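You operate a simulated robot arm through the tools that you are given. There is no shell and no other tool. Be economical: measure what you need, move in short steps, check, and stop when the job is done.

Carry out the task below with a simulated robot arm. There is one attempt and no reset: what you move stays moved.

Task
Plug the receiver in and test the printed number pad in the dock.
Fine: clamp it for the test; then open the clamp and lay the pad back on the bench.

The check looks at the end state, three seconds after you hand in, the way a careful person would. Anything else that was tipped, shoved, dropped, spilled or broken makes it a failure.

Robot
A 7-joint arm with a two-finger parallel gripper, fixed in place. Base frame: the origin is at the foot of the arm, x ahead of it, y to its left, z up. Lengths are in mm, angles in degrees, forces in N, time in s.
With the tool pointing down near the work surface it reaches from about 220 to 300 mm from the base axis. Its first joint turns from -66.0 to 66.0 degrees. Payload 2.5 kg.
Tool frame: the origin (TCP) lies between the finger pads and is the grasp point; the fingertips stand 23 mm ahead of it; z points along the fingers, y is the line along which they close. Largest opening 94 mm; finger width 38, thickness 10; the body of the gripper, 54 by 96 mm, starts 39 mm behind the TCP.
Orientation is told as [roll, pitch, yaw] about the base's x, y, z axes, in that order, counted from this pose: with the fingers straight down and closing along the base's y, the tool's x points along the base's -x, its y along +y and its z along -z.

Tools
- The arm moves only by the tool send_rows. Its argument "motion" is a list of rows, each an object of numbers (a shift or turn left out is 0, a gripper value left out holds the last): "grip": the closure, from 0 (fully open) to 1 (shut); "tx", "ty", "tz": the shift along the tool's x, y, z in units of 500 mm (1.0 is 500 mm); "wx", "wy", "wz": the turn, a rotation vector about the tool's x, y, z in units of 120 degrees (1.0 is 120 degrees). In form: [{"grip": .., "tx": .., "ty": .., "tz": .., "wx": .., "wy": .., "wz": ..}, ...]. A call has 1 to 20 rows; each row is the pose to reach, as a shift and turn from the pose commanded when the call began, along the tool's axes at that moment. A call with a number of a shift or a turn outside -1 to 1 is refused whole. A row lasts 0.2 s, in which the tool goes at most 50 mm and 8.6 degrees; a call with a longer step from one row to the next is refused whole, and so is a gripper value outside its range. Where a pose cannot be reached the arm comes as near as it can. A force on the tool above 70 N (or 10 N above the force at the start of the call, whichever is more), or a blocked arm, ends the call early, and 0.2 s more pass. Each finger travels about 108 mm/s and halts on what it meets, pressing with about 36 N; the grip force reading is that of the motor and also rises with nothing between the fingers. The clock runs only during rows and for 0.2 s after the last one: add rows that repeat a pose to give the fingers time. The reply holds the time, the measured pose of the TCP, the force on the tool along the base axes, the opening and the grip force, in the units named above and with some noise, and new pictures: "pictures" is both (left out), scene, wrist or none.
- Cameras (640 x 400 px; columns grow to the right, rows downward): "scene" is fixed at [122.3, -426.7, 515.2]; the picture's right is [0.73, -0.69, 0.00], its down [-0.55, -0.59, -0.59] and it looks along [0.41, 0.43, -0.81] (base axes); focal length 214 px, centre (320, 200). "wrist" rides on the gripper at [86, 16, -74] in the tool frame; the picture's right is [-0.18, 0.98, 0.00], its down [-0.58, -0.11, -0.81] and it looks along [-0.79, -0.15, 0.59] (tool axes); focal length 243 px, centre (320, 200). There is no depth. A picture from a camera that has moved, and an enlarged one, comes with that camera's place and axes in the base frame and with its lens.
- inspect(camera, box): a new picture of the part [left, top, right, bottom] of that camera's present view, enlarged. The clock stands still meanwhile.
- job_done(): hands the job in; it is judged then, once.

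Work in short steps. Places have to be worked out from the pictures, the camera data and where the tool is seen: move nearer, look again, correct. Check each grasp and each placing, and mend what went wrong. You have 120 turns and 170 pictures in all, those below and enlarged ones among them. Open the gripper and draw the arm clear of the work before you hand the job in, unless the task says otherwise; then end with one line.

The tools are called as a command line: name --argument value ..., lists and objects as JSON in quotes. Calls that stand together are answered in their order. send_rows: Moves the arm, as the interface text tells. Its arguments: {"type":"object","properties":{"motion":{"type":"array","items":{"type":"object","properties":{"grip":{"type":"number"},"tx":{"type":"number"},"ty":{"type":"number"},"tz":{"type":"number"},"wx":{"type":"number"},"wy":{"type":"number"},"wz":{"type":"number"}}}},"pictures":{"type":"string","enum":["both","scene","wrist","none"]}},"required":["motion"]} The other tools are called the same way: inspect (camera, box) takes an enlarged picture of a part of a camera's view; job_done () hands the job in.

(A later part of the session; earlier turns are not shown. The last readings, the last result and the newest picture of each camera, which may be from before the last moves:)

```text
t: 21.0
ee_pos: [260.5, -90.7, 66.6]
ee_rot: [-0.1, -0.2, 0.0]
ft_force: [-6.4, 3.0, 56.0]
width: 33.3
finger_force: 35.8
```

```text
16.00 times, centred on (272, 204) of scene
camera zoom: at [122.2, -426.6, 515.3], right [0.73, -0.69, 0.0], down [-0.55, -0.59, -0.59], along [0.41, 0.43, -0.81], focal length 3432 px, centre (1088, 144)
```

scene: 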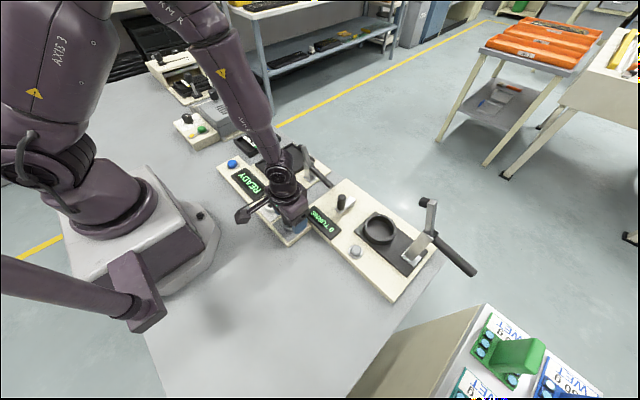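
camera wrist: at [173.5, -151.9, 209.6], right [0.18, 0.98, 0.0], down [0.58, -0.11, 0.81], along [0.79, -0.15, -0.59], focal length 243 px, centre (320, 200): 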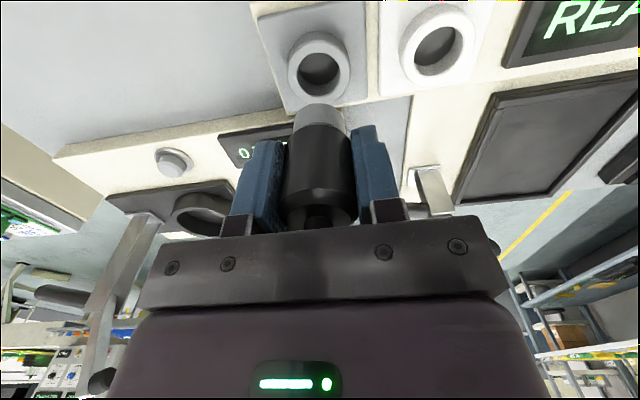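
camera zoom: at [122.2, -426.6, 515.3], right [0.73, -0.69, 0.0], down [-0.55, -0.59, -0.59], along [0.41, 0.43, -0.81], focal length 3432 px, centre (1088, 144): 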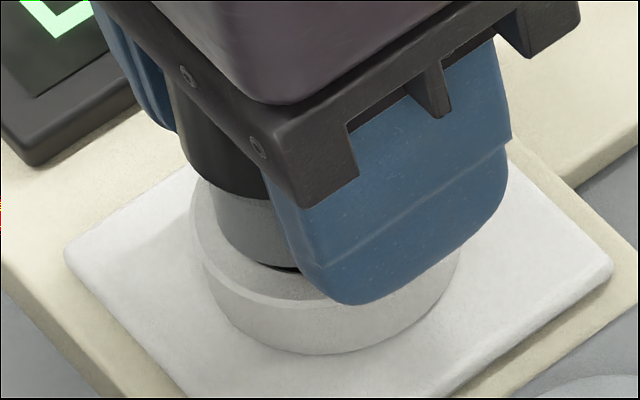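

Almost concentric now (near gap about 0.45 mm against 0.9 desired), and the knob now bears on the palm. I nudge +0.5 mm in x and +0.15 in y and press again.

send_rows --motion '[{"tz": -0.008}, {"tz": -0.008, "tx": -0.001, "ty": 0.0003}, {"tx": -0.001, "ty": 0.0003, "tz": -0.004}, {"tx": -0.001, "ty": 0.0003, "tz": -0.001}]' --pictures "none"

inspect --camera "wrist" --box '[280, 98, 360, 148]'

inspect --camera "scene" --box '[260, 196, 284, 211]'

```text
t: 22.0
ee_pos: [261.5, -89.1, 68.5]
ee_rot: [-0.1, 0.0, 0.0]
ft_force: [-6.2, 1.5, 41.0]
width: 33.4
finger_force: 35.9
```

```text
8.00 times, centred on (320, 123) of wrist
camera zoom: at [173.6, -73.5, 142.6], right [0.18, 0.98, 0.0], down [0.58, -0.11, 0.81], along [0.79, -0.15, -0.59], focal length 1941 px, centre (320, 816)
```

zoom: 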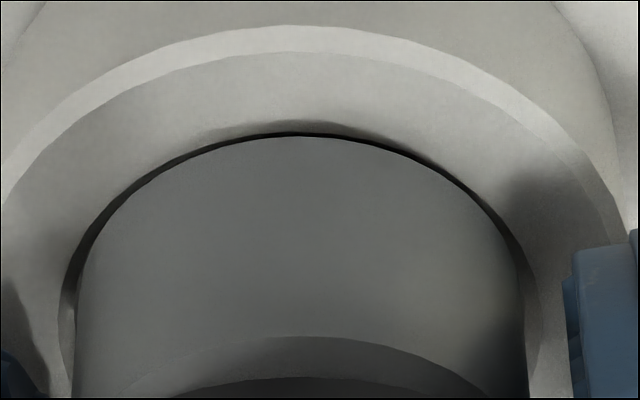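

```text
16.00 times, centred on (272, 204) of scene
camera zoom: at [122.2, -426.6, 515.2], right [0.73, -0.69, 0.0], down [-0.55, -0.59, -0.59], along [0.41, 0.43, -0.81], focal length 3432 px, centre (1088, 144)
```

zoom: 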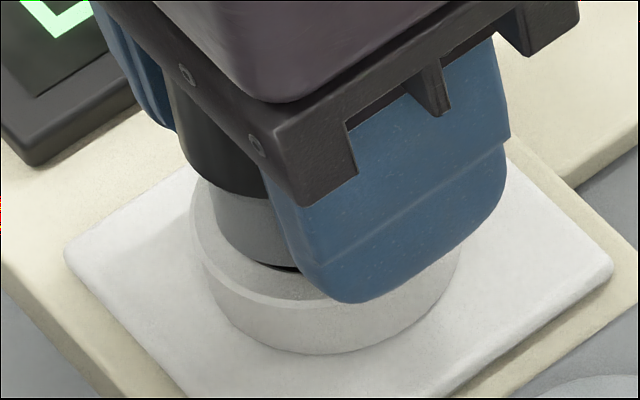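

It hardly moved, probably stuck under load. I unload fully by raising 8 mm and look at how the plug now sits in the grip.

send_rows --motion '[{"tz": -0.01}, {"tz": -0.018}, {"tz": -0.018}]' --pictures "none"

inspect --camera "wrist" --box '[240, 50, 400, 150]'

inspect --camera "scene" --box '[252, 185, 300, 215]'

```text
t: 22.8
ee_pos: [260.0, -88.5, 74.9]
ee_rot: [0.0, 0.1, 0.0]
ft_force: [-0.2, 0.8, 0.1]
width: 33.2
finger_force: 35.9
```

```text
4.00 times, centred on (320, 100) of wrist
camera zoom: at [173.5, -73.4, 150.9], right [0.18, 0.98, 0.0], down [0.58, -0.11, 0.81], along [0.79, -0.15, -0.59], focal length 970 px, centre (320, 600)
```

zoom: 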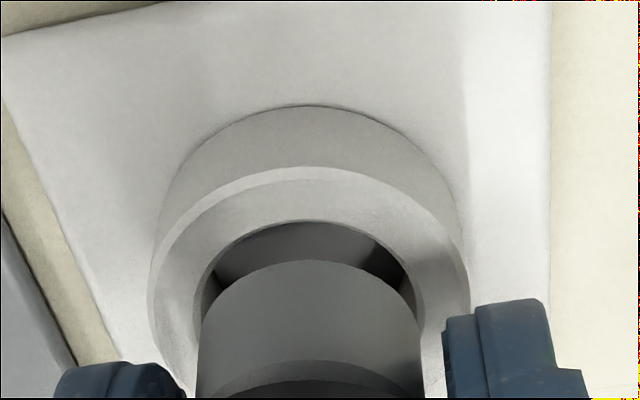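

```text
13.33 times, centred on (276, 200) of scene
camera zoom: at [122.4, -426.7, 515.2], right [0.73, -0.69, 0.0], down [-0.55, -0.59, -0.59], along [0.41, 0.43, -0.81], focal length 2860 px, centre (907, 200)
```

zoom: 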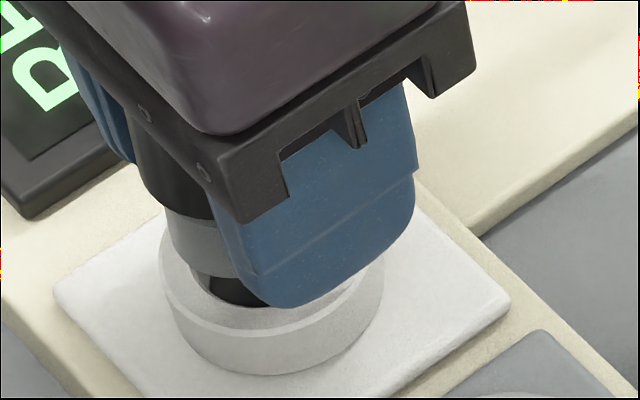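

The plug needs about +0.35 mm in y. I check in close-up whether the receiver has tilted in the grip.

inspect --camera "scene" --box '[258, 190, 282, 207]'

inspect --camera "wrist" --box '[250, 100, 390, 250]'

```text
16.00 times, centred on (270, 198) of scene
camera zoom: at [122.4, -426.7, 515.2], right [0.73, -0.69, 0.0], down [-0.55, -0.59, -0.59], along [0.41, 0.43, -0.81], focal length 3432 px, centre (1120, 224)
```

zoom: 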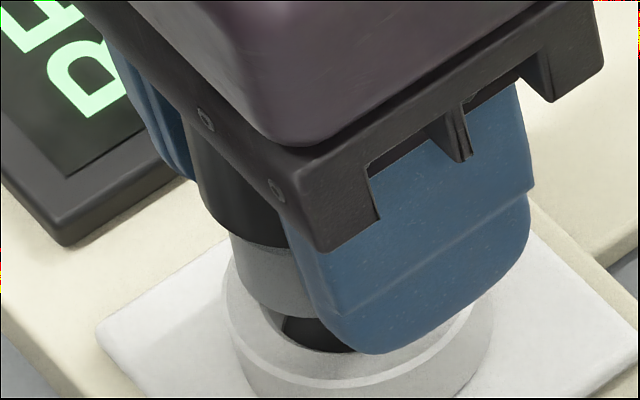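

```text
2.67 times, centred on (320, 175) of wrist
camera zoom: at [173.5, -73.4, 150.9], right [0.18, 0.98, 0.0], down [0.58, -0.11, 0.81], along [0.79, -0.15, -0.59], focal length 647 px, centre (320, 267)
```

zoom: 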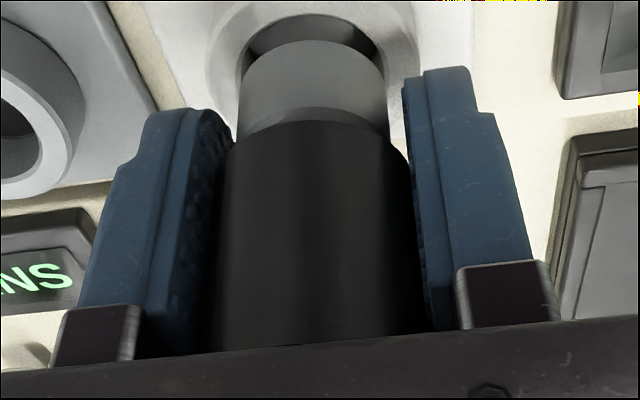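

The body's left silhouette hints at a few degrees of pitch tilt. I zoom more to measure it.

inspect --camera "scene" --box '[263, 192, 275, 205]'

```text
16.00 times, centred on (269, 198) of scene
camera zoom: at [122.4, -426.7, 515.2], right [0.73, -0.69, 0.0], down [-0.55, -0.59, -0.59], along [0.41, 0.43, -0.81], focal length 3432 px, centre (1136, 224)
```

zoom: 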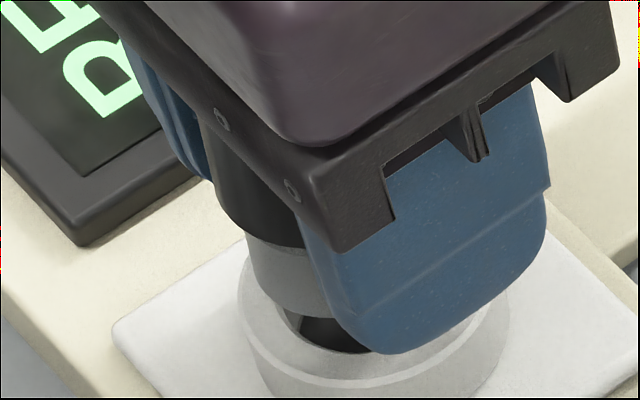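

The silhouette slope (~0.2 against 0.36 for a true vertical) shows the receiver pitched about 7° with its bottom toward -x. I raise, and pitch the tool by -7° about its y to set the plug upright again.

send_rows --motion '[{"tz": -0.02}, {"tz": -0.02, "wy": -0.03}, {"tz": -0.02, "tx": 0.008, "wy": -0.058}, {"tz": -0.02, "tx": 0.008, "wy": -0.058}]' --pictures "none"

inspect --camera "scene" --box '[256, 188, 280, 203]'

inspect --camera "wrist" --box '[240, 30, 400, 130]'

```text
t: 23.8
ee_pos: [256.2, -90.1, 85.0]
ee_rot: [0.0, -7.0, 0.0]
ft_force: [-0.2, 0.6, -0.1]
width: 33.3
finger_force: 36.0
```

```text
16.00 times, centred on (268, 196) of scene
camera zoom: at [122.3, -426.7, 515.2], right [0.73, -0.69, 0.0], down [-0.55, -0.59, -0.59], along [0.41, 0.43, -0.81], focal length 3432 px, centre (1152, 272)
```

zoom: 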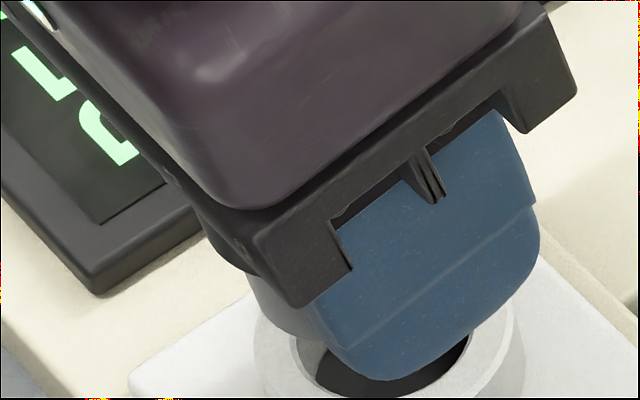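

```text
4.00 times, centred on (320, 80) of wrist
camera zoom: at [161.1, -73.7, 150.0], right [0.18, 0.98, 0.02], down [0.48, -0.11, 0.87], along [0.86, -0.15, -0.49], focal length 970 px, centre (320, 680)
```

zoom: 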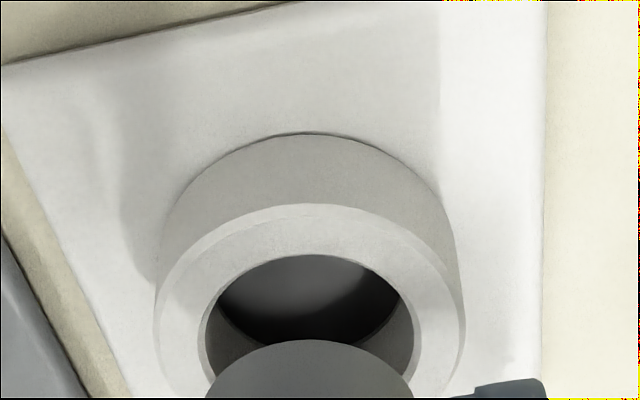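

The tool is at -7° and the plug looks upright, aligned in y with the hole. I descend 9 mm straight down (in base z) and look.

send_rows --motion '[{"tx": 0.0011, "tz": 0.009}, {"tx": 0.0022, "tz": 0.0179}, {"tx": 0.0022, "tz": 0.0179}]' --pictures "none"

inspect --camera "scene" --box '[256, 192, 280, 207]'

inspect --camera "wrist" --box '[240, 40, 400, 140]'

```text
t: 24.6
ee_pos: [256.6, -89.9, 77.2]
ee_rot: [0.0, -7.0, 0.0]
ft_force: [0.7, 0.6, -1.1]
width: 33.3
finger_force: 35.3
```

```text
16.00 times, centred on (268, 200) of scene
camera zoom: at [122.4, -426.7, 515.2], right [0.73, -0.69, 0.0], down [-0.55, -0.59, -0.59], along [0.41, 0.43, -0.81], focal length 3432 px, centre (1152, 208)
```

zoom: 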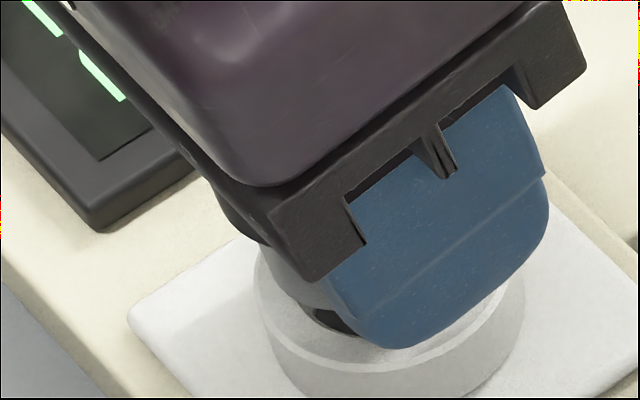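

```text
4.00 times, centred on (320, 90) of wrist
camera zoom: at [161.2, -73.7, 140.7], right [0.18, 0.98, 0.02], down [0.48, -0.11, 0.87], along [0.86, -0.15, -0.49], focal length 970 px, centre (320, 640)
```

zoom: 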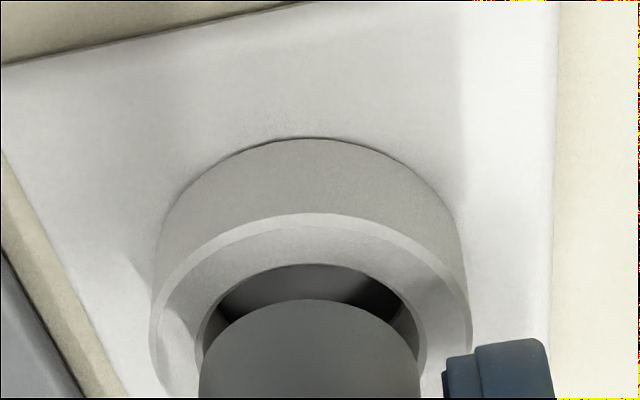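

The columns match well. By extrapolation the plug may need around +1–2 mm in x at contact, so I descend 4 mm with +1 mm in x and look again.

send_rows --motion '[{"tx": -0.001, "tz": 0.004}, {"tx": -0.001, "tz": 0.008}, {"tx": -0.001, "tz": 0.008}]' --pictures "none"

inspect --camera "scene" --box '[256, 192, 280, 207]'

inspect --camera "wrist" --box '[240, 50, 400, 150]'

```text
t: 25.4
ee_pos: [257.7, -89.4, 74.1]
ee_rot: [0.1, -7.0, 0.1]
ft_force: [-0.4, 0.3, -0.5]
width: 32.9
finger_force: 36.9
```

```text
16.00 times, centred on (268, 200) of scene
camera zoom: at [122.4, -426.7, 515.2], right [0.73, -0.69, 0.0], down [-0.55, -0.59, -0.59], along [0.41, 0.43, -0.81], focal length 3432 px, centre (1152, 208)
```

zoom: 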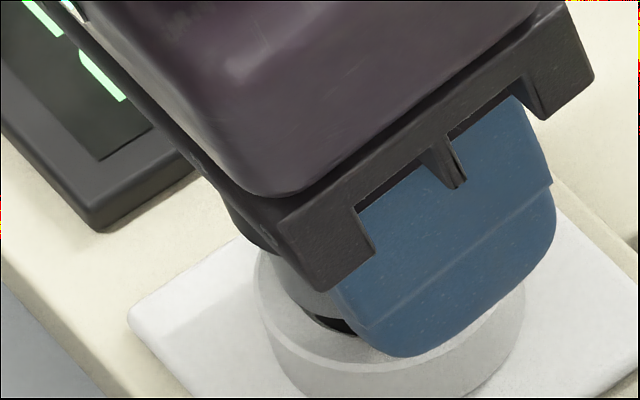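

```text
4.00 times, centred on (320, 100) of wrist
camera zoom: at [162.2, -73.6, 137.0], right [0.18, 0.98, 0.02], down [0.48, -0.11, 0.87], along [0.86, -0.15, -0.49], focal length 970 px, centre (320, 600)
```

zoom: 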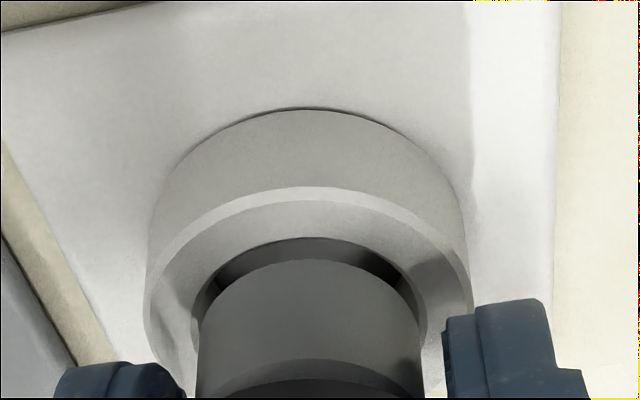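

Gap is shrinking as expected with no contact yet. Down 2 mm more.

send_rows --motion '[{"tx": 0.0002, "ty": -0.0004, "tz": 0.002}, {"tx": 0.0005, "ty": -0.0004, "tz": 0.004}, {"tx": 0.0005, "ty": -0.0004, "tz": 0.004}]' --pictures "none"

inspect --camera "scene" --box '[256, 192, 280, 207]'

inspect --camera "wrist" --box '[280, 98, 360, 148]'

```text
t: 26.2
ee_pos: [257.8, -89.7, 71.1]
ee_rot: [-0.1, -7.1, -0.1]
ft_force: [-0.3, -0.2, -0.6]
width: 33.0
finger_force: 36.4
```

```text
16.00 times, centred on (268, 200) of scene
camera zoom: at [122.4, -426.7, 515.2], right [0.73, -0.69, 0.0], down [-0.55, -0.59, -0.59], along [0.41, 0.43, -0.81], focal length 3432 px, centre (1152, 208)
```

zoom: 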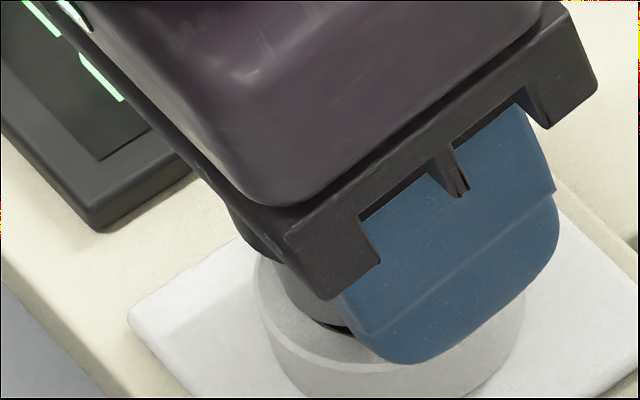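

```text
8.00 times, centred on (320, 123) of wrist
camera zoom: at [162.4, -73.8, 135.0], right [0.18, 0.98, 0.02], down [0.48, -0.11, 0.87], along [0.86, -0.15, -0.49], focal length 1941 px, centre (320, 816)
```

zoom: 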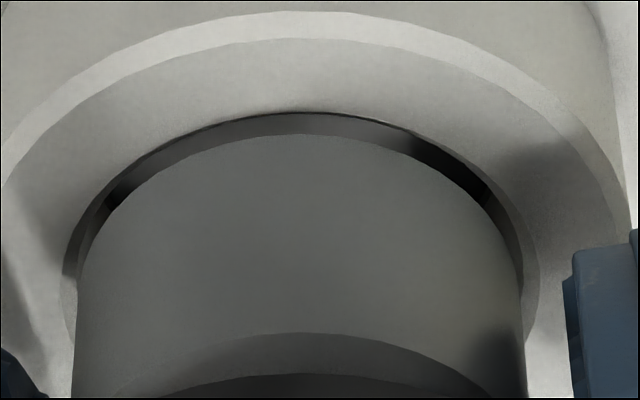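

Very well centred left-right; the near gap is about 22 px (8×) and closing. Down 1.5 mm more.

send_rows --motion '[{"tx": 0.0002, "tz": 0.0015}, {"tx": 0.0003, "tz": 0.003}, {"tx": 0.0003, "tz": 0.003}]' --pictures "none"

inspect --camera "scene" --box '[256, 194, 280, 209]'

inspect --camera "wrist" --box '[280, 98, 360, 148]'

```text
t: 27.0
ee_pos: [257.8, -89.0, 68.3]
ee_rot: [0.0, -6.9, 0.0]
ft_force: [-3.3, 0.7, 15.4]
width: 33.1
finger_force: 36.1
```

```text
16.00 times, centred on (268, 202) of scene
camera zoom: at [122.3, -426.7, 515.2], right [0.73, -0.69, 0.0], down [-0.55, -0.59, -0.59], along [0.41, 0.43, -0.81], focal length 3432 px, centre (1152, 176)
```

zoom: 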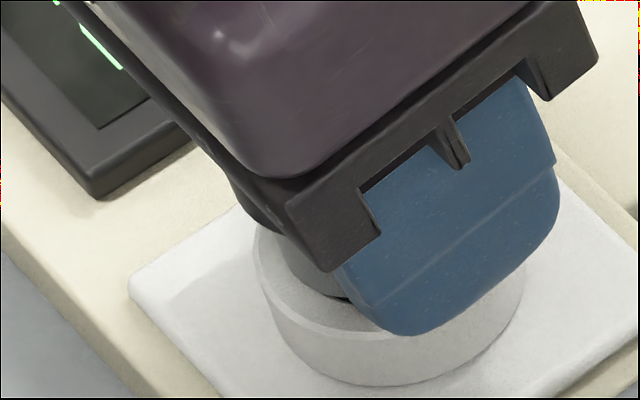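

```text
8.00 times, centred on (320, 123) of wrist
camera zoom: at [162.5, -73.4, 133.6], right [0.18, 0.98, 0.02], down [0.48, -0.11, 0.87], along [0.86, -0.15, -0.49], focal length 1941 px, centre (320, 816)
```

zoom: 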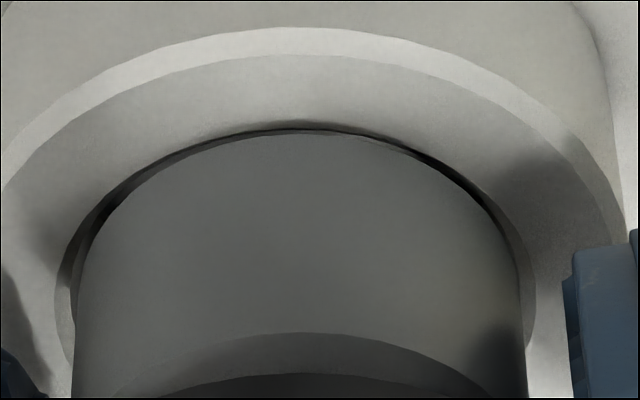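

Light contact of 15 N. Side gaps are about 15 px each and the front gap 7, so it needs about +0.5 mm in x. I ease 1 mm, nudge, and press.

send_rows --motion '[{"tz": -0.003}, {"tx": -0.0012, "ty": -0.0002, "tz": -0.003}, {"tx": -0.0012, "ty": -0.0002, "tz": 0.001}, {"tx": -0.0012, "ty": -0.0002, "tz": 0.004}]' --pictures "none"

inspect --camera "scene" --box '[256, 194, 280, 209]'

inspect --camera "wrist" --box '[280, 98, 360, 148]'

```text
t: 28.0
ee_pos: [259.5, -88.6, 68.6]
ee_rot: [-0.1, -7.2, 0.1]
ft_force: [-9.6, 2.6, 57.1]
width: 33.4
finger_force: 36.0
```

```text
16.00 times, centred on (268, 202) of scene
camera zoom: at [122.2, -426.6, 515.3], right [0.73, -0.69, 0.0], down [-0.55, -0.59, -0.59], along [0.41, 0.43, -0.81], focal length 3432 px, centre (1152, 176)
```

zoom: 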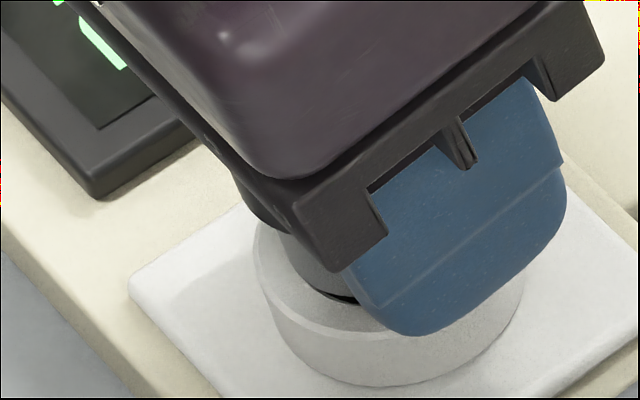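

```text
8.00 times, centred on (320, 123) of wrist
camera zoom: at [163.4, -73.6, 132.7], right [0.18, 0.98, 0.02], down [0.48, -0.11, 0.87], along [0.86, -0.15, -0.49], focal length 1941 px, centre (320, 816)
```

zoom: 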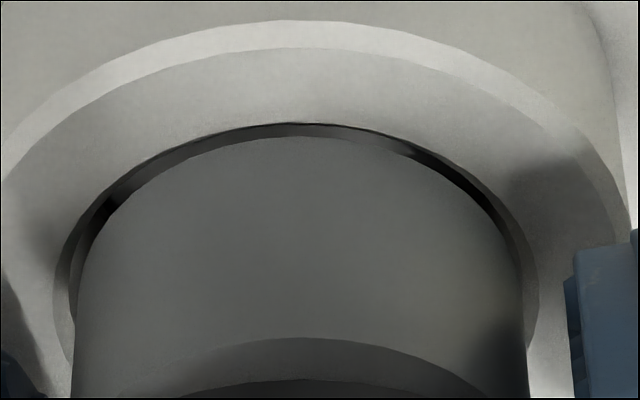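

It still rests on the rim at 57 N, and I suspect residual pitch tilt of the plug. Rather than force it, I'll take it away and stand it flat on the free bench at about (210, -258), so it squares up and I can regrasp it upright. First I lift and level the tool.

send_rows --motion '[{"tx": -0.004, "tz": -0.03}, {"tx": -0.01, "tz": -0.09}, {"tx": -0.0146, "tz": -0.15, "wy": 0.03}, {"tx": -0.0146, "tz": -0.16, "wy": 0.0585}, {"tx": -0.0146, "tz": -0.16, "wy": 0.0585}]' --pictures "none"

inspect --camera "scene" --box '[240, 150, 330, 280]'

```text
t: 29.2
ee_pos: [255.6, -90.4, 148.7]
ee_rot: [0.0, 0.1, 0.0]
ft_force: [-0.7, -0.6, -1.1]
width: 33.4
finger_force: 35.8
```

```text
3.08 times, centred on (285, 215) of scene
camera zoom: at [122.4, -426.7, 515.2], right [0.73, -0.69, 0.0], down [-0.55, -0.59, -0.59], along [0.41, 0.43, -0.81], focal length 660 px, centre (428, 154)
```

zoom: 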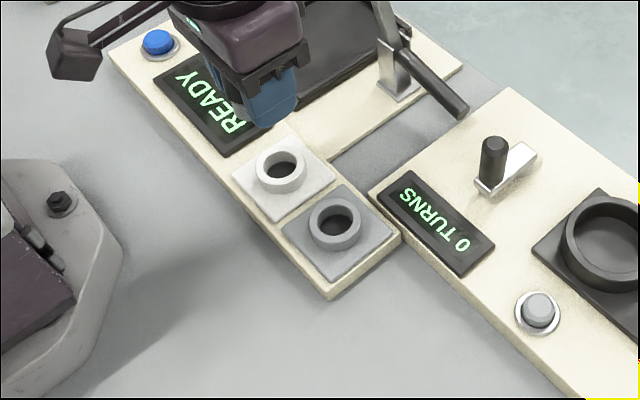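

The dock is undisturbed. I move over the free bench patch and lower partway.

send_rows --motion '[{"tx": 0.022, "ty": -0.084}, {"tx": 0.044, "ty": -0.168}, {"tx": 0.066, "ty": -0.252}, {"tx": 0.088, "ty": -0.336}, {"tx": 0.088, "ty": -0.336, "tz": 0.07}, {"tx": 0.088, "ty": -0.336, "tz": 0.14}, {"tx": 0.088, "ty": -0.336, "tz": 0.18}]'

inspect --camera "scene" --box '[270, 220, 330, 280]'

```text
t: 30.8
ee_pos: [212.4, -257.7, 57.9]
ee_rot: [-0.1, 0.1, 0.0]
ft_force: [0.7, 0.3, 0.1]
width: 33.1
finger_force: 36.2
camera wrist: at [124.9, -242.2, 133.2], right [0.18, 0.98, 0.0], down [0.58, -0.11, 0.81], along [0.79, -0.15, -0.59], focal length 243 px, centre (320, 200)
```

scene: 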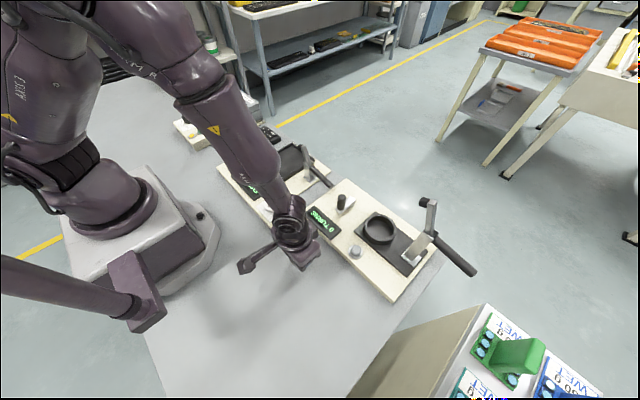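
wrist: 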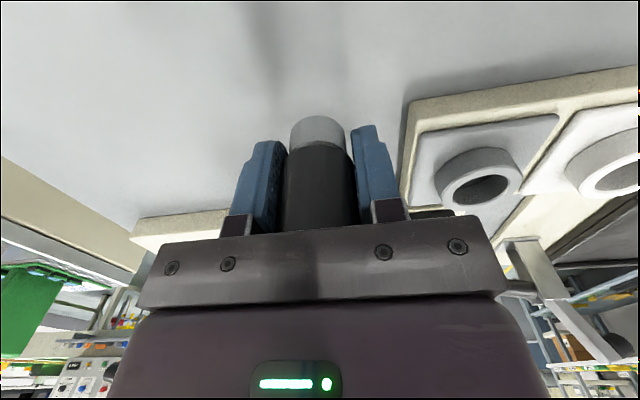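

```text
6.67 times, centred on (300, 250) of scene
camera zoom: at [122.3, -426.7, 515.2], right [0.73, -0.69, 0.0], down [-0.55, -0.59, -0.59], along [0.41, 0.43, -0.81], focal length 1430 px, centre (453, -133)
```

zoom: 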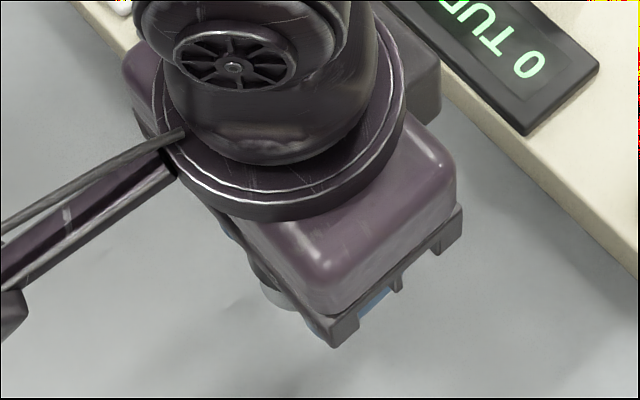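

Clear bench below. I lower toward contact, expected at TCP z around 30–35.

send_rows --motion '[{"tz": 0.02}, {"tz": 0.036}, {"tz": 0.042}, {"tz": 0.046}]' --pictures "wrist"

```text
t: 31.8
ee_pos: [211.3, -257.8, 34.8]
ee_rot: [0.0, 0.1, 0.1]
ft_force: [0.3, -0.1, -0.6]
width: 33.3
finger_force: 35.9
camera wrist: at [125.1, -241.8, 110.2], right [0.18, 0.98, 0.0], down [0.58, -0.11, 0.81], along [0.79, -0.15, -0.59], focal length 243 px, centre (320, 200)
```

wrist: 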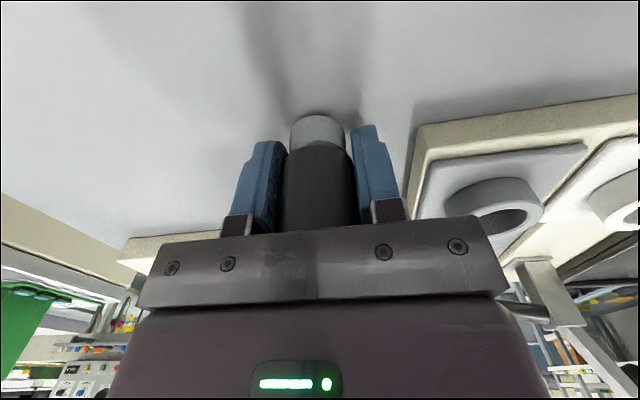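

send_rows --motion '[{"tz": 0.003}, {"tz": 0.006}, {"tz": 0.009}]' --pictures "none"

inspect --camera "wrist" --box '[240, 80, 400, 180]'

```text
t: 32.6
ee_pos: [212.9, -257.5, 31.0]
ee_rot: [0.1, -0.1, -0.1]
ft_force: [0.2, -0.5, -0.6]
width: 33.3
finger_force: 35.9
```

```text
4.00 times, centred on (320, 130) of wrist
camera zoom: at [125.3, -241.9, 105.9], right [0.19, 0.98, 0.0], down [0.58, -0.11, 0.81], along [0.79, -0.15, -0.59], focal length 970 px, centre (320, 480)
```

zoom: 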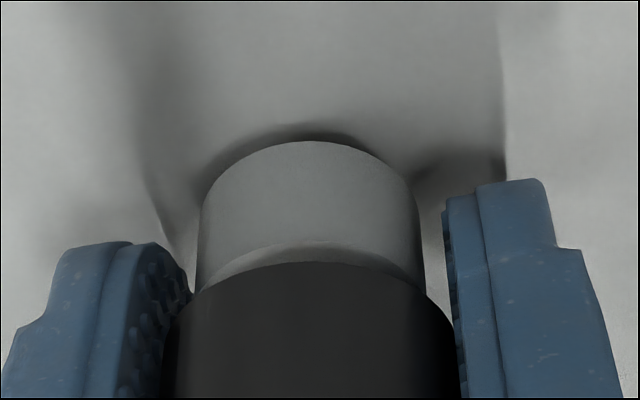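

Nearly touching. I continue gently until contact and press it flat.

send_rows --motion '[{"tz": 0.003}, {"tz": 0.006}, {"tz": 0.008}]' --pictures "none"

inspect --camera "wrist" --box '[240, 80, 400, 180]'

```text
t: 33.4
ee_pos: [212.6, -258.6, 27.7]
ee_rot: [0.0, 0.1, 0.0]
ft_force: [-5.2, 4.1, 19.9]
width: 33.1
finger_force: 35.2
```

```text
4.00 times, centred on (320, 130) of wrist
camera zoom: at [125.1, -241.9, 102.3], right [0.18, 0.98, 0.0], down [0.58, -0.11, 0.81], along [0.79, -0.15, -0.59], focal length 970 px, centre (320, 480)
```

zoom: 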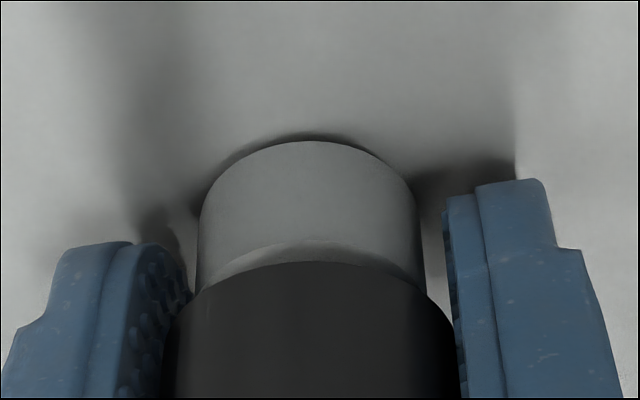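

Contact at TCP z≈28. I press slightly more to square it up, ease off, then open the fingers gently.

send_rows --motion '[{"tz": 0.003}, {"tz": 0.003}, {"tz": 0.0}, {"tz": 0.0, "grip": 0.6}, {"tz": 0.0, "grip": 0.5}, {"tz": 0.0, "grip": 0.33}]' --pictures "wrist"

```text
t: 34.8
ee_pos: [211.4, -257.3, 26.2]
ee_rot: [-0.1, 0.0, 0.1]
ft_force: [-1.2, -0.9, 3.7]
width: 62.9
finger_force: 0.0
camera wrist: at [125.4, -241.8, 101.2], right [0.18, 0.98, 0.0], down [0.58, -0.11, 0.81], along [0.79, -0.15, -0.59], focal length 243 px, centre (320, 200)
```

wrist: 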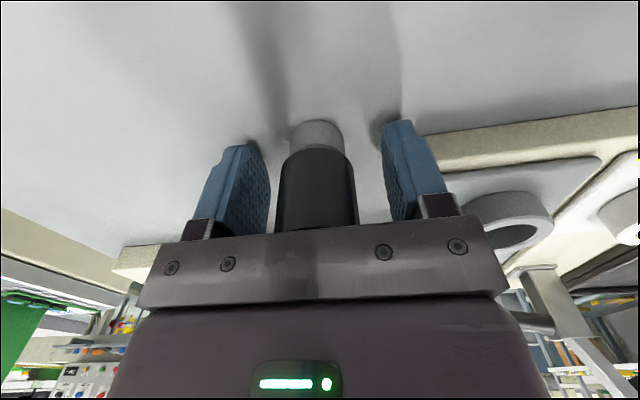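

It stands on its own. I raise 15 mm to the proper grasp height and check it's upright.

send_rows --motion '[{"tz": -0.015}, {"tz": -0.03}, {"tz": -0.03}]' --pictures "none"

inspect --camera "wrist" --box '[200, 80, 440, 230]'

inspect --camera "scene" --box '[270, 230, 320, 270]'

```text
t: 35.6
ee_pos: [212.4, -257.2, 40.4]
ee_rot: [0.0, 0.1, -0.1]
ft_force: [-1.2, 0.7, -0.1]
width: 63.5
finger_force: 0.1
```

```text
2.67 times, centred on (320, 155) of wrist
camera zoom: at [125.0, -241.8, 116.4], right [0.18, 0.98, 0.0], down [0.58, -0.11, 0.81], along [0.79, -0.15, -0.59], focal length 647 px, centre (320, 320)
```

zoom: 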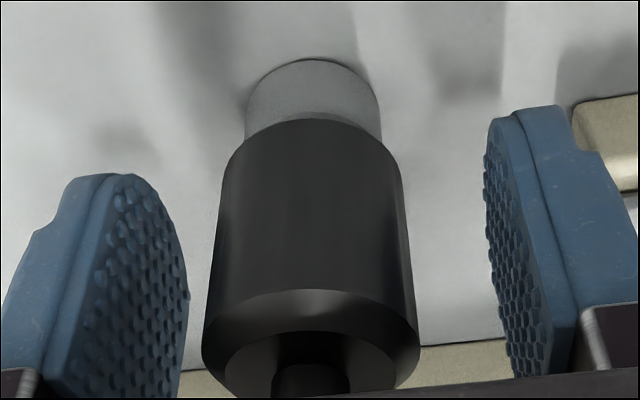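

```text
10.00 times, centred on (295, 250) of scene
camera zoom: at [122.4, -426.7, 515.2], right [0.73, -0.69, 0.0], down [-0.55, -0.59, -0.59], along [0.41, 0.43, -0.81], focal length 2145 px, centre (570, -300)
```

zoom: 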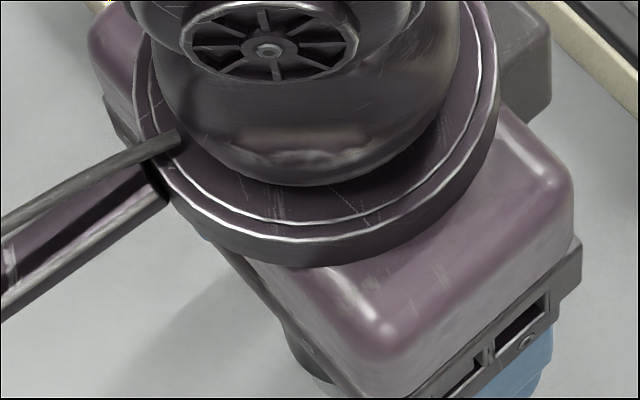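

It stands upright, about 1.5 mm toward -y and 0.7 mm toward -x of the TCP. I centre on it, close, and lift a little.

send_rows --motion '[{"tx": 0.0014, "ty": -0.003}, {"tx": 0.0014, "ty": -0.003}, {"tx": 0.0014, "ty": -0.003, "grip": 1}, {"tx": 0.0014, "ty": -0.003}, {"tx": 0.0014, "ty": -0.003}, {"tx": 0.0014, "ty": -0.003, "tz": -0.04}, {"tx": 0.0014, "ty": -0.003, "tz": -0.12}, {"tx": 0.0014, "ty": -0.003, "tz": -0.2}]' --pictures "none"

inspect --camera "wrist" --box '[200, 80, 440, 230]'

inspect --camera "scene" --box '[270, 210, 320, 250]'

```text
t: 37.4
ee_pos: [211.7, -258.3, 142.1]
ee_rot: [0.0, 0.1, 0.0]
ft_force: [0.2, 0.1, -0.2]
width: 33.0
finger_force: 36.5
```

```text
2.67 times, centred on (320, 155) of wrist
camera zoom: at [124.3, -242.7, 216.4], right [0.18, 0.98, 0.0], down [0.58, -0.11, 0.81], along [0.79, -0.15, -0.59], focal length 647 px, centre (320, 320)
```

zoom: 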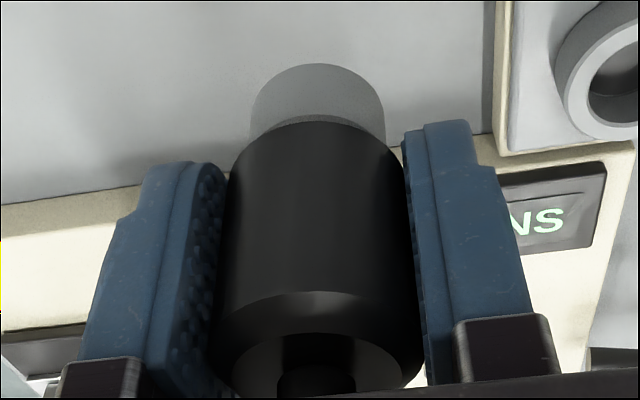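

```text
10.00 times, centred on (295, 230) of scene
camera zoom: at [122.4, -426.7, 515.2], right [0.73, -0.69, 0.0], down [-0.55, -0.59, -0.59], along [0.41, 0.43, -0.81], focal length 2145 px, centre (570, -100)
```

zoom: 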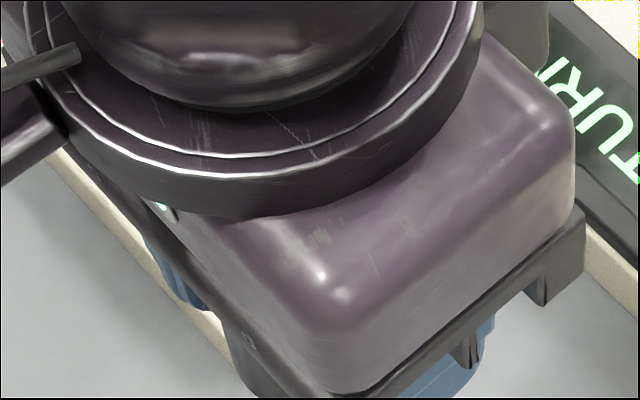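

Regrasped squarely, with the tip about 40 mm below the TCP. This puts the rim height at z≈40. I return above the socket at about (259.7, -90.5) with the tip about 9 mm above the rim.

send_rows --motion '[{"tx": -0.024, "ty": 0.084}, {"tx": -0.048, "ty": 0.168}, {"tx": -0.072, "ty": 0.252}, {"tx": -0.096, "ty": 0.3356}, {"tx": -0.096, "ty": 0.3356, "tz": 0.06}, {"tx": -0.096, "ty": 0.3356, "tz": 0.1}, {"tx": -0.096, "ty": 0.3356, "tz": 0.106}]' --pictures "none"

inspect --camera "wrist" --box '[240, 40, 400, 140]'

inspect --camera "scene" --box '[258, 190, 282, 205]'

```text
t: 39.0
ee_pos: [259.2, -92.0, 87.9]
ee_rot: [0.1, 0.0, 0.0]
ft_force: [-0.3, 0.9, -0.2]
width: 33.0
finger_force: 36.5
```

```text
4.00 times, centred on (320, 90) of wrist
camera zoom: at [172.2, -75.7, 163.1], right [0.18, 0.98, 0.0], down [0.58, -0.11, 0.81], along [0.79, -0.15, -0.59], focal length 970 px, centre (320, 640)
```

zoom: 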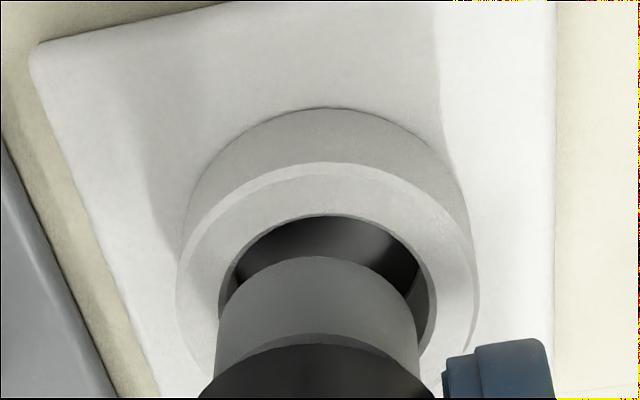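

```text
16.00 times, centred on (270, 198) of scene
camera zoom: at [122.4, -426.7, 515.2], right [0.73, -0.69, 0.0], down [-0.55, -0.59, -0.59], along [0.41, 0.43, -0.81], focal length 3432 px, centre (1120, 240)
```

zoom: 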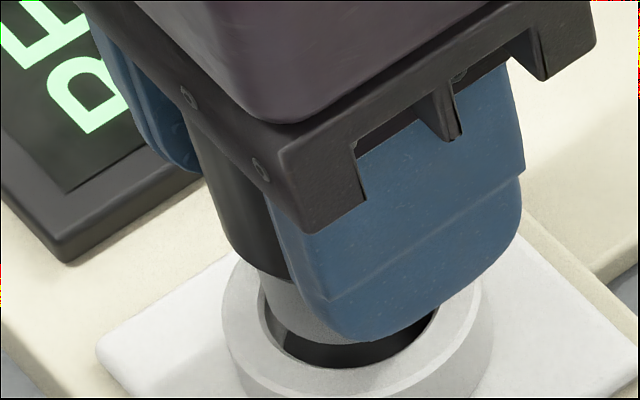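

I correct y by +1.4 mm and x by -0.4 mm, and descend 6 mm.

send_rows --motion '[{"tx": 0.0008, "ty": 0.0028}, {"tx": 0.0008, "ty": 0.0028, "tz": 0.006}, {"tx": 0.0008, "ty": 0.0028, "tz": 0.012}, {"tx": 0.0008, "ty": 0.0028, "tz": 0.012}]' --pictures "none"

inspect --camera "wrist" --box '[280, 88, 360, 138]'

inspect --camera "scene" --box '[258, 192, 282, 207]'

```text
t: 40.0
ee_pos: [259.1, -90.5, 81.8]
ee_rot: [-0.1, 0.1, -0.1]
ft_force: [0.6, 1.0, -0.4]
width: 33.3
finger_force: 35.9
```

```text
8.00 times, centred on (320, 113) of wrist
camera zoom: at [171.9, -73.9, 157.4], right [0.18, 0.98, 0.0], down [0.58, -0.11, 0.81], along [0.79, -0.15, -0.59], focal length 1941 px, centre (320, 896)
```

zoom: 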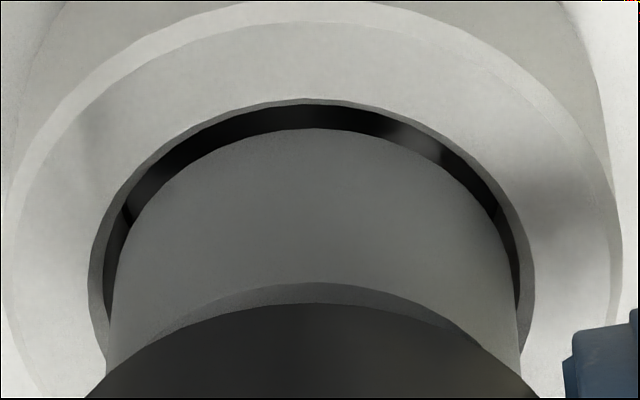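

```text
16.00 times, centred on (270, 200) of scene
camera zoom: at [122.4, -426.7, 515.2], right [0.73, -0.69, 0.0], down [-0.55, -0.59, -0.59], along [0.41, 0.43, -0.81], focal length 3432 px, centre (1120, 208)
```

zoom: 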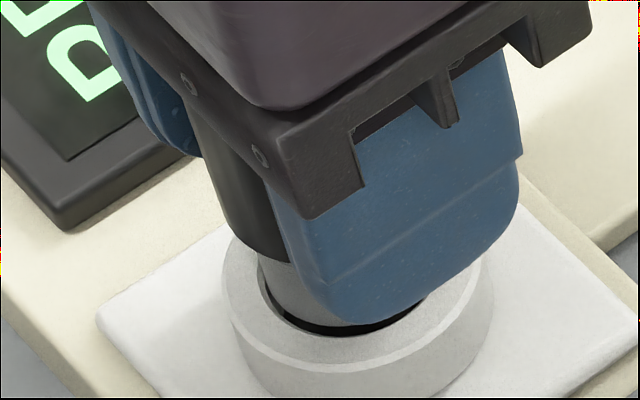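

Tip is just above the rim and concentric within about 0.3 mm. I apply the last trim and lower slowly into the socket.

send_rows --motion '[{"tx": 0.0005, "ty": -0.0003}, {"tx": 0.0005, "ty": -0.0003, "tz": 0.003}, {"tx": 0.0005, "ty": -0.0003, "tz": 0.006}, {"tx": 0.0005, "ty": -0.0003, "tz": 0.008}]' --pictures "none"

inspect --camera "wrist" --box '[280, 88, 360, 138]'

inspect --camera "scene" --box '[258, 192, 282, 207]'

```text
t: 41.0
ee_pos: [259.7, -88.9, 78.5]
ee_rot: [0.0, 0.0, 0.0]
ft_force: [0.2, -0.7, -0.9]
width: 33.0
finger_force: 36.6
```

```text
8.00 times, centred on (320, 113) of wrist
camera zoom: at [172.0, -74.2, 153.3], right [0.18, 0.98, 0.0], down [0.58, -0.11, 0.81], along [0.79, -0.15, -0.59], focal length 1941 px, centre (320, 896)
```

zoom: 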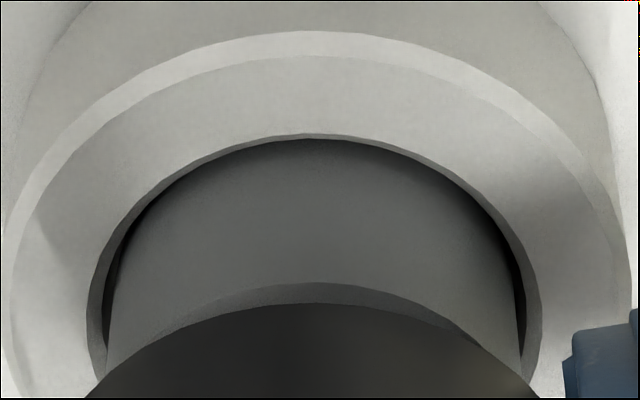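

```text
16.00 times, centred on (270, 200) of scene
camera zoom: at [122.4, -426.7, 515.2], right [0.73, -0.69, 0.0], down [-0.55, -0.59, -0.59], along [0.41, 0.43, -0.81], focal length 3432 px, centre (1120, 208)
```

zoom: 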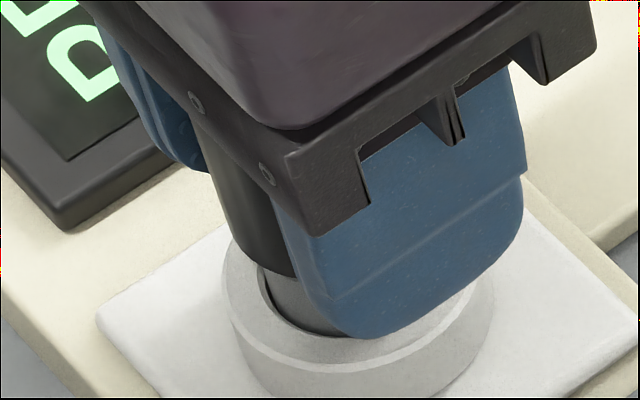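

It has entered the socket with no force. I continue down until it seats.

send_rows --motion '[{"tz": 0.006}, {"tz": 0.012}, {"tz": 0.018}, {"tz": 0.022}, {"tz": 0.025}]' --pictures "none"

inspect --camera "wrist" --box '[240, 80, 400, 180]'

inspect --camera "scene" --box '[230, 160, 310, 220]'

```text
t: 42.2
ee_pos: [259.6, -90.2, 66.5]
ee_rot: [0.1, 0.0, 0.1]
ft_force: [-4.7, 5.6, 28.6]
width: 33.3
finger_force: 36.4
```

```text
4.00 times, centred on (320, 130) of wrist
camera zoom: at [171.9, -74.2, 141.3], right [0.18, 0.98, 0.0], down [0.58, -0.11, 0.81], along [0.79, -0.15, -0.59], focal length 970 px, centre (320, 480)
```

zoom: 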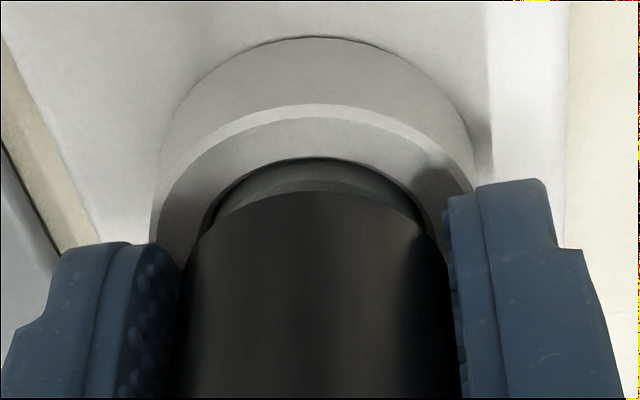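

```text
6.67 times, centred on (270, 190) of scene
camera zoom: at [122.3, -426.6, 515.2], right [0.73, -0.69, 0.0], down [-0.55, -0.59, -0.59], along [0.41, 0.43, -0.81], focal length 1430 px, centre (653, 267)
```

zoom: 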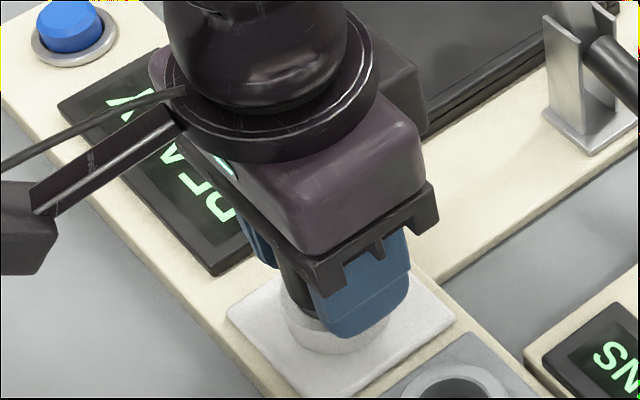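

28 N contact at TCP 66.5 – nearly or fully seated. One firmer push to check.

send_rows --motion '[{"tz": 0.003}, {"tz": 0.006}, {"tz": 0.006}]' --pictures "none"

inspect --camera "wrist" --box '[240, 80, 400, 180]'

```text
t: 42.8
ee_pos: [259.2, -88.7, 65.2]
ee_rot: [0.0, 0.0, 0.0]
ft_force: [-1.2, 1.7, 8.1]
width: 33.3
finger_force: 35.4
stopped in row 2: the force on the tool passed its limit (the readings are from after the stop); the commanded pose is now the measured one
```

```text
4.00 times, centred on (320, 130) of wrist
camera zoom: at [172.1, -74.2, 140.0], right [0.18, 0.98, 0.0], down [0.58, -0.11, 0.81], along [0.79, -0.15, -0.59], focal length 970 px, centre (320, 480)
```

zoom: 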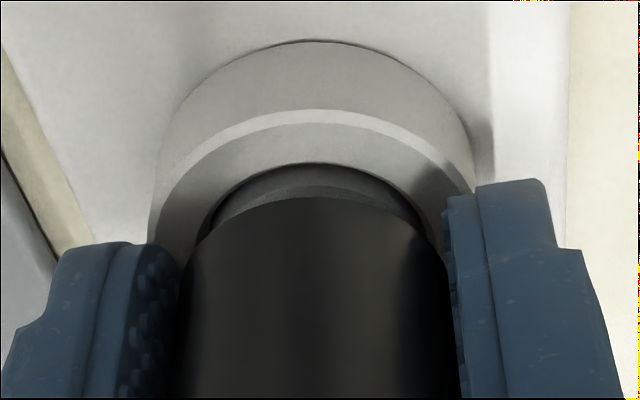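

The push exceeded the force limit with no motion, so it's bottomed. I open and rise to inspect.

send_rows --motion '[{"grip": 0.6}, {"grip": 0.33}, {"tz": -0.05}, {"tz": -0.14}, {"tz": -0.22}, {"tz": -0.3}]'

inspect --camera "scene" --box '[225, 150, 325, 240]'

inspect --camera "wrist" --box '[220, 0, 420, 125]'

```text
t: 44.2
ee_pos: [258.7, -89.4, 215.7]
ee_rot: [0.1, 0.0, 0.1]
ft_force: [-0.1, -0.5, 0.3]
width: 62.9
finger_force: 0.1
camera wrist: at [171.5, -73.6, 290.0], right [0.18, 0.98, 0.0], down [0.58, -0.11, 0.81], along [0.79, -0.15, -0.59], focal length 243 px, centre (320, 200)
```

scene: 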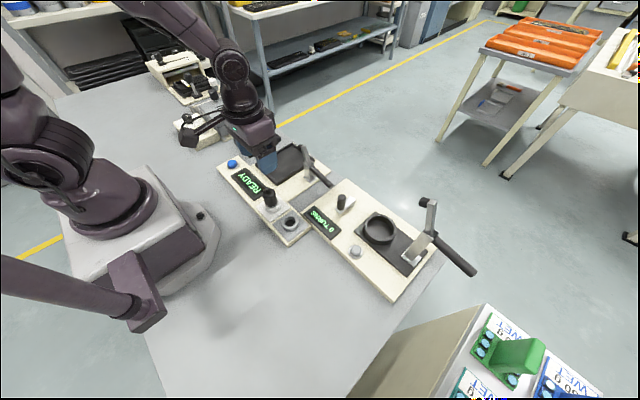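
wrist: 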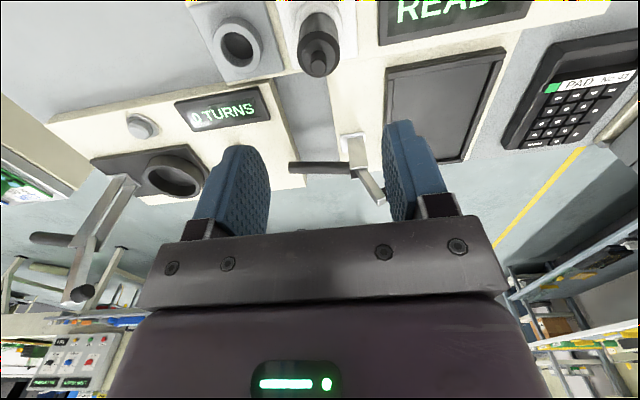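

```text
4.44 times, centred on (275, 195) of scene
camera zoom: at [122.4, -426.7, 515.2], right [0.73, -0.69, 0.0], down [-0.55, -0.59, -0.59], along [0.41, 0.43, -0.81], focal length 953 px, centre (520, 222)
```

zoom: 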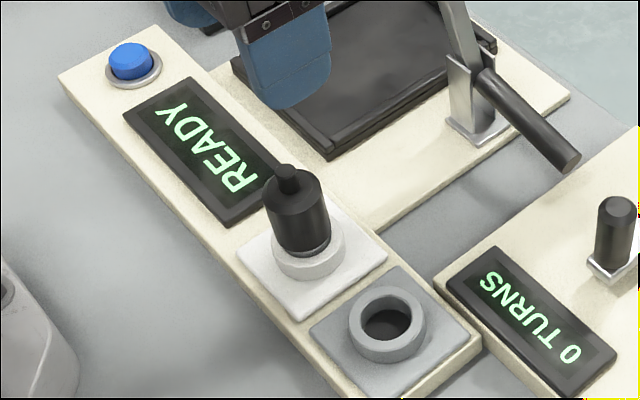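

```text
3.20 times, centred on (320, 62) of wrist
camera zoom: at [171.5, -73.6, 290.0], right [0.18, 0.98, 0.0], down [0.58, -0.11, 0.81], along [0.79, -0.15, -0.59], focal length 776 px, centre (320, 640)
```

zoom: 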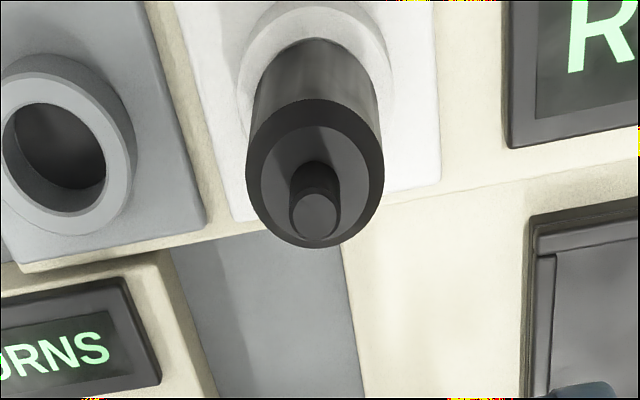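

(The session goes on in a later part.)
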